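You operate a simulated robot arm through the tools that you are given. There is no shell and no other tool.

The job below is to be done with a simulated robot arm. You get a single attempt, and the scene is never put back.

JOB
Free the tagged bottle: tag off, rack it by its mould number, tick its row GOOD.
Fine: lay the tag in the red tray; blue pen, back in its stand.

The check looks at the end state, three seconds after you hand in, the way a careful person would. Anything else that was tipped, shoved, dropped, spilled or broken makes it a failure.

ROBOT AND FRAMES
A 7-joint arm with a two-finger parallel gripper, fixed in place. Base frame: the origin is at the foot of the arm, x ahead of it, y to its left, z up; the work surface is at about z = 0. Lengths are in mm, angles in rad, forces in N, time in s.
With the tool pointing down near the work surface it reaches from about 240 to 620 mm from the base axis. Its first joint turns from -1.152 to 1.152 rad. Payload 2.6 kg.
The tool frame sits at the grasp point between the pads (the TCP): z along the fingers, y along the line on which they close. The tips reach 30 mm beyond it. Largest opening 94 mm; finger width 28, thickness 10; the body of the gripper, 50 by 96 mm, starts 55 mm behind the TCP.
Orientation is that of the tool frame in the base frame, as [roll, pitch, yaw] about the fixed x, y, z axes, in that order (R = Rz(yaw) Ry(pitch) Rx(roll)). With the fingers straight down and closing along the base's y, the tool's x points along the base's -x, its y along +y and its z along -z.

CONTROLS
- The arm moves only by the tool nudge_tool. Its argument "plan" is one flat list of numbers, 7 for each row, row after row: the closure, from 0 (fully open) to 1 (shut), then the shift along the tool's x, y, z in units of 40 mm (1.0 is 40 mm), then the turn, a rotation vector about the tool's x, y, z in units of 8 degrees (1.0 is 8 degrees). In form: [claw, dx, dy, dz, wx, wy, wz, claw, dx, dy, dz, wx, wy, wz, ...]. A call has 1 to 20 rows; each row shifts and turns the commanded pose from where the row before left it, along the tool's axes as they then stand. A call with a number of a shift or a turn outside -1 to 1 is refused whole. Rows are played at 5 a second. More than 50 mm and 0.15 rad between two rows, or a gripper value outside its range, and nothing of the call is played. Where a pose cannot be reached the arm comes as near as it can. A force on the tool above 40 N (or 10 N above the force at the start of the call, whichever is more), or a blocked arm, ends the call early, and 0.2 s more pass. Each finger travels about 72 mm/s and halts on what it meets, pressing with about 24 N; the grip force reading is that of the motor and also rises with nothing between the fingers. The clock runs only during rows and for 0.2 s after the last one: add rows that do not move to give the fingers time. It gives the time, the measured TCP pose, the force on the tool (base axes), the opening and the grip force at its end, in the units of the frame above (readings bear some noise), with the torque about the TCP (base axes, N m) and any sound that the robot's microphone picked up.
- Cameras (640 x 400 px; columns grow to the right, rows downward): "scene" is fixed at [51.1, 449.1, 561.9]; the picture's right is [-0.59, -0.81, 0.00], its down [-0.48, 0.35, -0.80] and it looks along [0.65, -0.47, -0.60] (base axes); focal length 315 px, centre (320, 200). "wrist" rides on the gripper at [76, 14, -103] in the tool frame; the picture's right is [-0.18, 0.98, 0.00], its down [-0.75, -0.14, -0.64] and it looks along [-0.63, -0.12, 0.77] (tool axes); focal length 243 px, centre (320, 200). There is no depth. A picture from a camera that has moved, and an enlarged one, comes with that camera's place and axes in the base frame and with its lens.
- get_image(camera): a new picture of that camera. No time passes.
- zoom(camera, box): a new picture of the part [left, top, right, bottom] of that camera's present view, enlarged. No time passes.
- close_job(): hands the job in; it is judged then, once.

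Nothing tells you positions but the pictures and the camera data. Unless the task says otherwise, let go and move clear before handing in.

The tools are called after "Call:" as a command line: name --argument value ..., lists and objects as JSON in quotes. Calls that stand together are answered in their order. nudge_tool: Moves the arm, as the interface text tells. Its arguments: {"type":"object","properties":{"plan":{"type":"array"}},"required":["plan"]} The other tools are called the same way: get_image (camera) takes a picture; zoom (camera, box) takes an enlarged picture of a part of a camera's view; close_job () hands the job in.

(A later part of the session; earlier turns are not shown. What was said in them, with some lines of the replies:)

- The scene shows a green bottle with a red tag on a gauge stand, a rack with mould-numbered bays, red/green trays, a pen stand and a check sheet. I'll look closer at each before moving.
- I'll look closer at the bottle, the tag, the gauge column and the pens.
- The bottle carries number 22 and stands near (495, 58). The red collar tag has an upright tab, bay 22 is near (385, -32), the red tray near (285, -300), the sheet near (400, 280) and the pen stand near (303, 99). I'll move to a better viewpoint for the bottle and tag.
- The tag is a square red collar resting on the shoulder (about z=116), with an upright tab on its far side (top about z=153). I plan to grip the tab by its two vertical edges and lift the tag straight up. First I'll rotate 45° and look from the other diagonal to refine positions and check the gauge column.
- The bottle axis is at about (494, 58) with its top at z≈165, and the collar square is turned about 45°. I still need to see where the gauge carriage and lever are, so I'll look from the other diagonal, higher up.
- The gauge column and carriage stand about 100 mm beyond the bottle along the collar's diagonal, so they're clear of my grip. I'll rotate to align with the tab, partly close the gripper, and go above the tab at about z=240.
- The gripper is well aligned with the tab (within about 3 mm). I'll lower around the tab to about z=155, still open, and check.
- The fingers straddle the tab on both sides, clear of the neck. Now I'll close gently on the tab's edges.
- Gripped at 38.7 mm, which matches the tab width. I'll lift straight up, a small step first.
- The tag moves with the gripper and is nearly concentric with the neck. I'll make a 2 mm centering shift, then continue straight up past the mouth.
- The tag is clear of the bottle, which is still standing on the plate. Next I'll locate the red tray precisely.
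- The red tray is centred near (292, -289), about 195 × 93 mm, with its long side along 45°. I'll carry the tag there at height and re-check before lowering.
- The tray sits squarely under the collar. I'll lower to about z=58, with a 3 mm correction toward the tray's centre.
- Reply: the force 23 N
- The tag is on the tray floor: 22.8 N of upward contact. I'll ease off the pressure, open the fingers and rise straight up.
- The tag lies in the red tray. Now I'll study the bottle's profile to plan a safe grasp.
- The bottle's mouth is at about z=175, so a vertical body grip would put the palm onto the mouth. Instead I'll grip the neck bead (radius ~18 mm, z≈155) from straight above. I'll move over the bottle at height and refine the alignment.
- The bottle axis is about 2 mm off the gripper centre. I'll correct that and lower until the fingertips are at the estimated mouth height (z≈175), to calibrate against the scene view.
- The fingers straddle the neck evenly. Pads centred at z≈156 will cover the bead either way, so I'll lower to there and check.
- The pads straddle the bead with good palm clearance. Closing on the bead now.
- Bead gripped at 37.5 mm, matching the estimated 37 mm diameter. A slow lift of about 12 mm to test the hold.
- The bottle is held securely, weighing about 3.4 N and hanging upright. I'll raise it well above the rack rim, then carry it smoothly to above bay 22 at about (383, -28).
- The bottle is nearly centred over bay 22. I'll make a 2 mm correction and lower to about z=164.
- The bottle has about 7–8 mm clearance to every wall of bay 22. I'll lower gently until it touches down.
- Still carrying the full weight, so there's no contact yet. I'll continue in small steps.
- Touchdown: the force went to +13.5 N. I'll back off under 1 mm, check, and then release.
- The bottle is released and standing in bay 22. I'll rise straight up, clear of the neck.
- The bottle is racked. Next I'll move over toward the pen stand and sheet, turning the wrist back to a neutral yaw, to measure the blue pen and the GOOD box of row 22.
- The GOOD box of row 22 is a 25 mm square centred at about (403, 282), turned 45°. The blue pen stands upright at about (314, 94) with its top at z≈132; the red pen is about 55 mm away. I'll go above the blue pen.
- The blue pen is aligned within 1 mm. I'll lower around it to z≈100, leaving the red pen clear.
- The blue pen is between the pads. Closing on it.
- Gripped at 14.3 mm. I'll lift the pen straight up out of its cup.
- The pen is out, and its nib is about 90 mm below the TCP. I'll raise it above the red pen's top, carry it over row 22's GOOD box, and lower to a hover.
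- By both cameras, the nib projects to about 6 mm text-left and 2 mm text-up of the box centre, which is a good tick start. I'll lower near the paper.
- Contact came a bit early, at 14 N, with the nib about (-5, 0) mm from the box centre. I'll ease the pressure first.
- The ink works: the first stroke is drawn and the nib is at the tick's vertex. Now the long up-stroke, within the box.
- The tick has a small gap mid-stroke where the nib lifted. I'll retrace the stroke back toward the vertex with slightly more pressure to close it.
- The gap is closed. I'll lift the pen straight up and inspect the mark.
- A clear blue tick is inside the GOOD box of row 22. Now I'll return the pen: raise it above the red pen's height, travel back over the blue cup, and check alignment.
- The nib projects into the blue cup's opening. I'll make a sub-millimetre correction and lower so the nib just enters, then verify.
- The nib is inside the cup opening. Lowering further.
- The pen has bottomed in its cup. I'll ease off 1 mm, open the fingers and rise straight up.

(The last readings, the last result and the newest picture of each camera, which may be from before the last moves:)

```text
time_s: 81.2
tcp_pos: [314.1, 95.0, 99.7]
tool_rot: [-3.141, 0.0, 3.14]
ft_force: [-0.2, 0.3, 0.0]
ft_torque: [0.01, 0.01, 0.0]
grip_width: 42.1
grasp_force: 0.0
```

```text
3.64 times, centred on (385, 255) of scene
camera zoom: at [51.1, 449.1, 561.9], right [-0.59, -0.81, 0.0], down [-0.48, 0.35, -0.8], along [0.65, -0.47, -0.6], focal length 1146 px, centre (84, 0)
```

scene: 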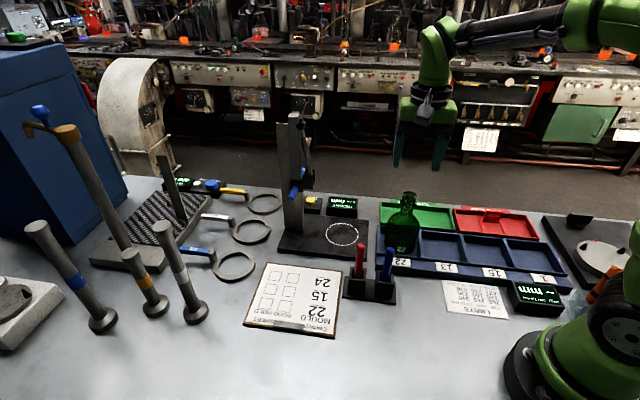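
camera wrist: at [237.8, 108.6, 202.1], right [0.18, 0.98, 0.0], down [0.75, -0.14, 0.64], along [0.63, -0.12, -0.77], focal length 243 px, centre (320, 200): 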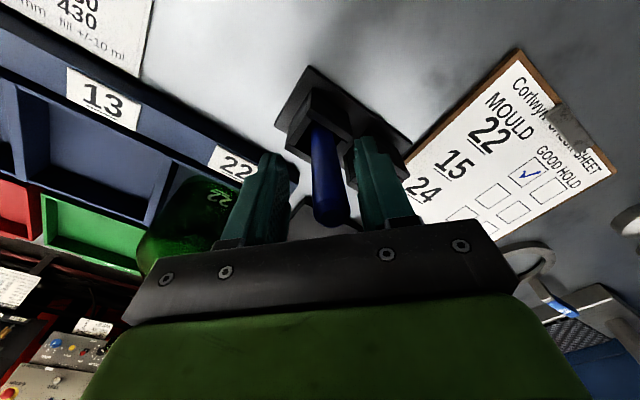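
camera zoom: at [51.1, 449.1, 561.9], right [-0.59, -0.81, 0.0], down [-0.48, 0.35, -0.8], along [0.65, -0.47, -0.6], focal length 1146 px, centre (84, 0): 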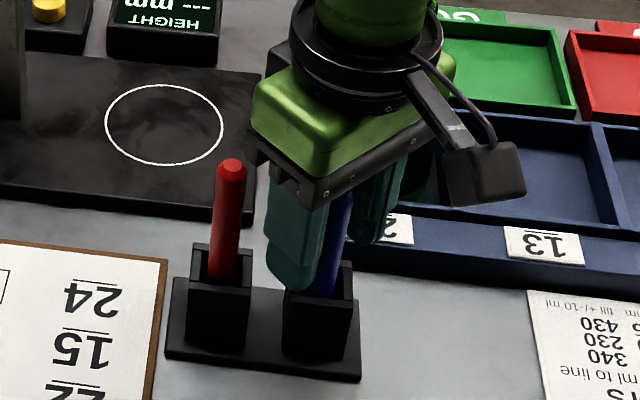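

The pen is standing in its cup, clear of the fingers. Rising straight up.

Call:
nudge_tool --plan '[0.55, 0, 0, -0.3, 0, 0, 0, 0.55, 0, 0, -0.5, 0, 0, 0, 0.55, 0, 0, -0.6, 0, 0, 0, 0.55, 0, 0, -0.7, 0, 0, 0, 0.55, 0, 0, -0.8, 0, 0, 0, 0.55, 0, 0, -0.8, 0, 0, 0, 0.55, 0, 0, -0.6, 0, 0, 0, 0.55, 0, 0, 0, 0, 0, 0]'

Call:
get_image --camera "wrist"

Call:
get_image --camera "scene"

Call:
zoom --camera "scene" --box '[340, 180, 580, 320]'

Call:
zoom --camera "scene" --box '[230, 230, 410, 345]'

```text
time_s: 83.0
tcp_pos: [315.3, 94.6, 271.5]
tool_rot: [3.141, 0.0, 3.141]
ft_force: [-1.0, -0.9, -0.7]
ft_torque: [0.01, 0.0, 0.03]
grip_width: 42.4
grasp_force: 0.2
```

```text
taken
camera wrist: at [239.5, 108.6, 373.9], right [0.18, 0.98, 0.0], down [0.75, -0.14, 0.64], along [0.63, -0.12, -0.77], focal length 243 px, centre (320, 200)
```

wrist: 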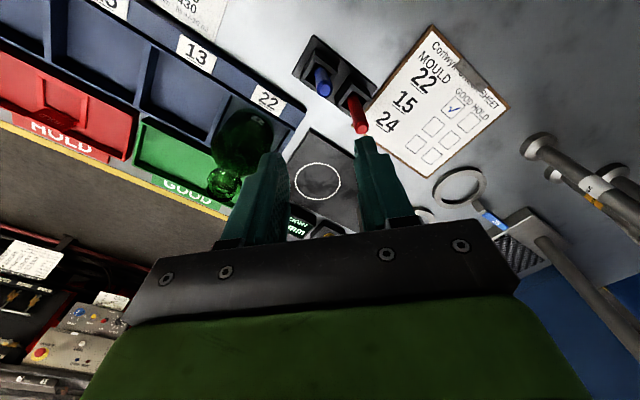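

```text
taken
```

scene: 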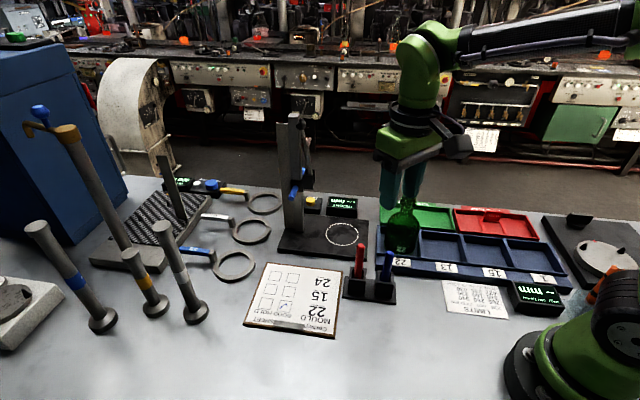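

```text
2.67 times, centred on (460, 250) of scene
camera zoom: at [51.1, 449.1, 561.9], right [-0.59, -0.81, 0.0], down [-0.48, 0.35, -0.8], along [0.65, -0.47, -0.6], focal length 840 px, centre (-53, 67)
```

zoom: 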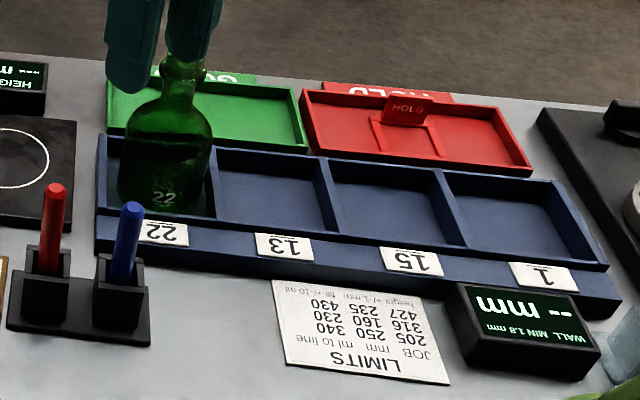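

```text
3.48 times, centred on (320, 288) of scene
camera zoom: at [51.1, 449.1, 561.9], right [-0.59, -0.81, 0.0], down [-0.48, 0.35, -0.8], along [0.65, -0.47, -0.6], focal length 1096 px, centre (320, -104)
```

zoom: 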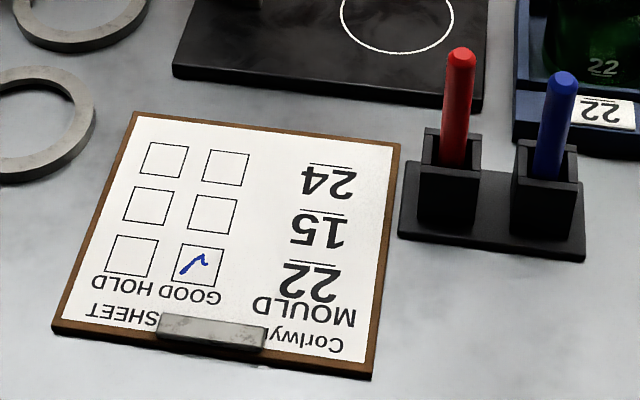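

Everything looks done:
- **Bottle:** it stands upright in bay 22.
- **Tag:** it lies in the red tray.
- **Sheet:** row 22's GOOD box has a clear blue tick.
- **Pens:** the blue pen is back in its stand, and the red pen is untouched.

The gripper is open and clear, so I'm handing in.

Call:
close_job

```text
The job is handed in.
```

The job is handed in, and every part of it was finished. I saw nothing tipped, shoved or spilled in the last pictures.

- **Tag:** it came off over the neck and lies in the red tray, ring flat on the floor with its tab upright.
- **Bottle:** its mould number is 22, and it stands upright in bay 22 of the rack.
- **Tick:** row 22's GOOD box has a blue tick, inside the lines. The up-stroke skipped at first, so I retraced it to close the gap; that part of the line is slightly thicker.
- **Pen:** the blue pen is back in its cup in the stand, leaning slightly to a different side than before.

The gripper is open and raised clear of the pens.
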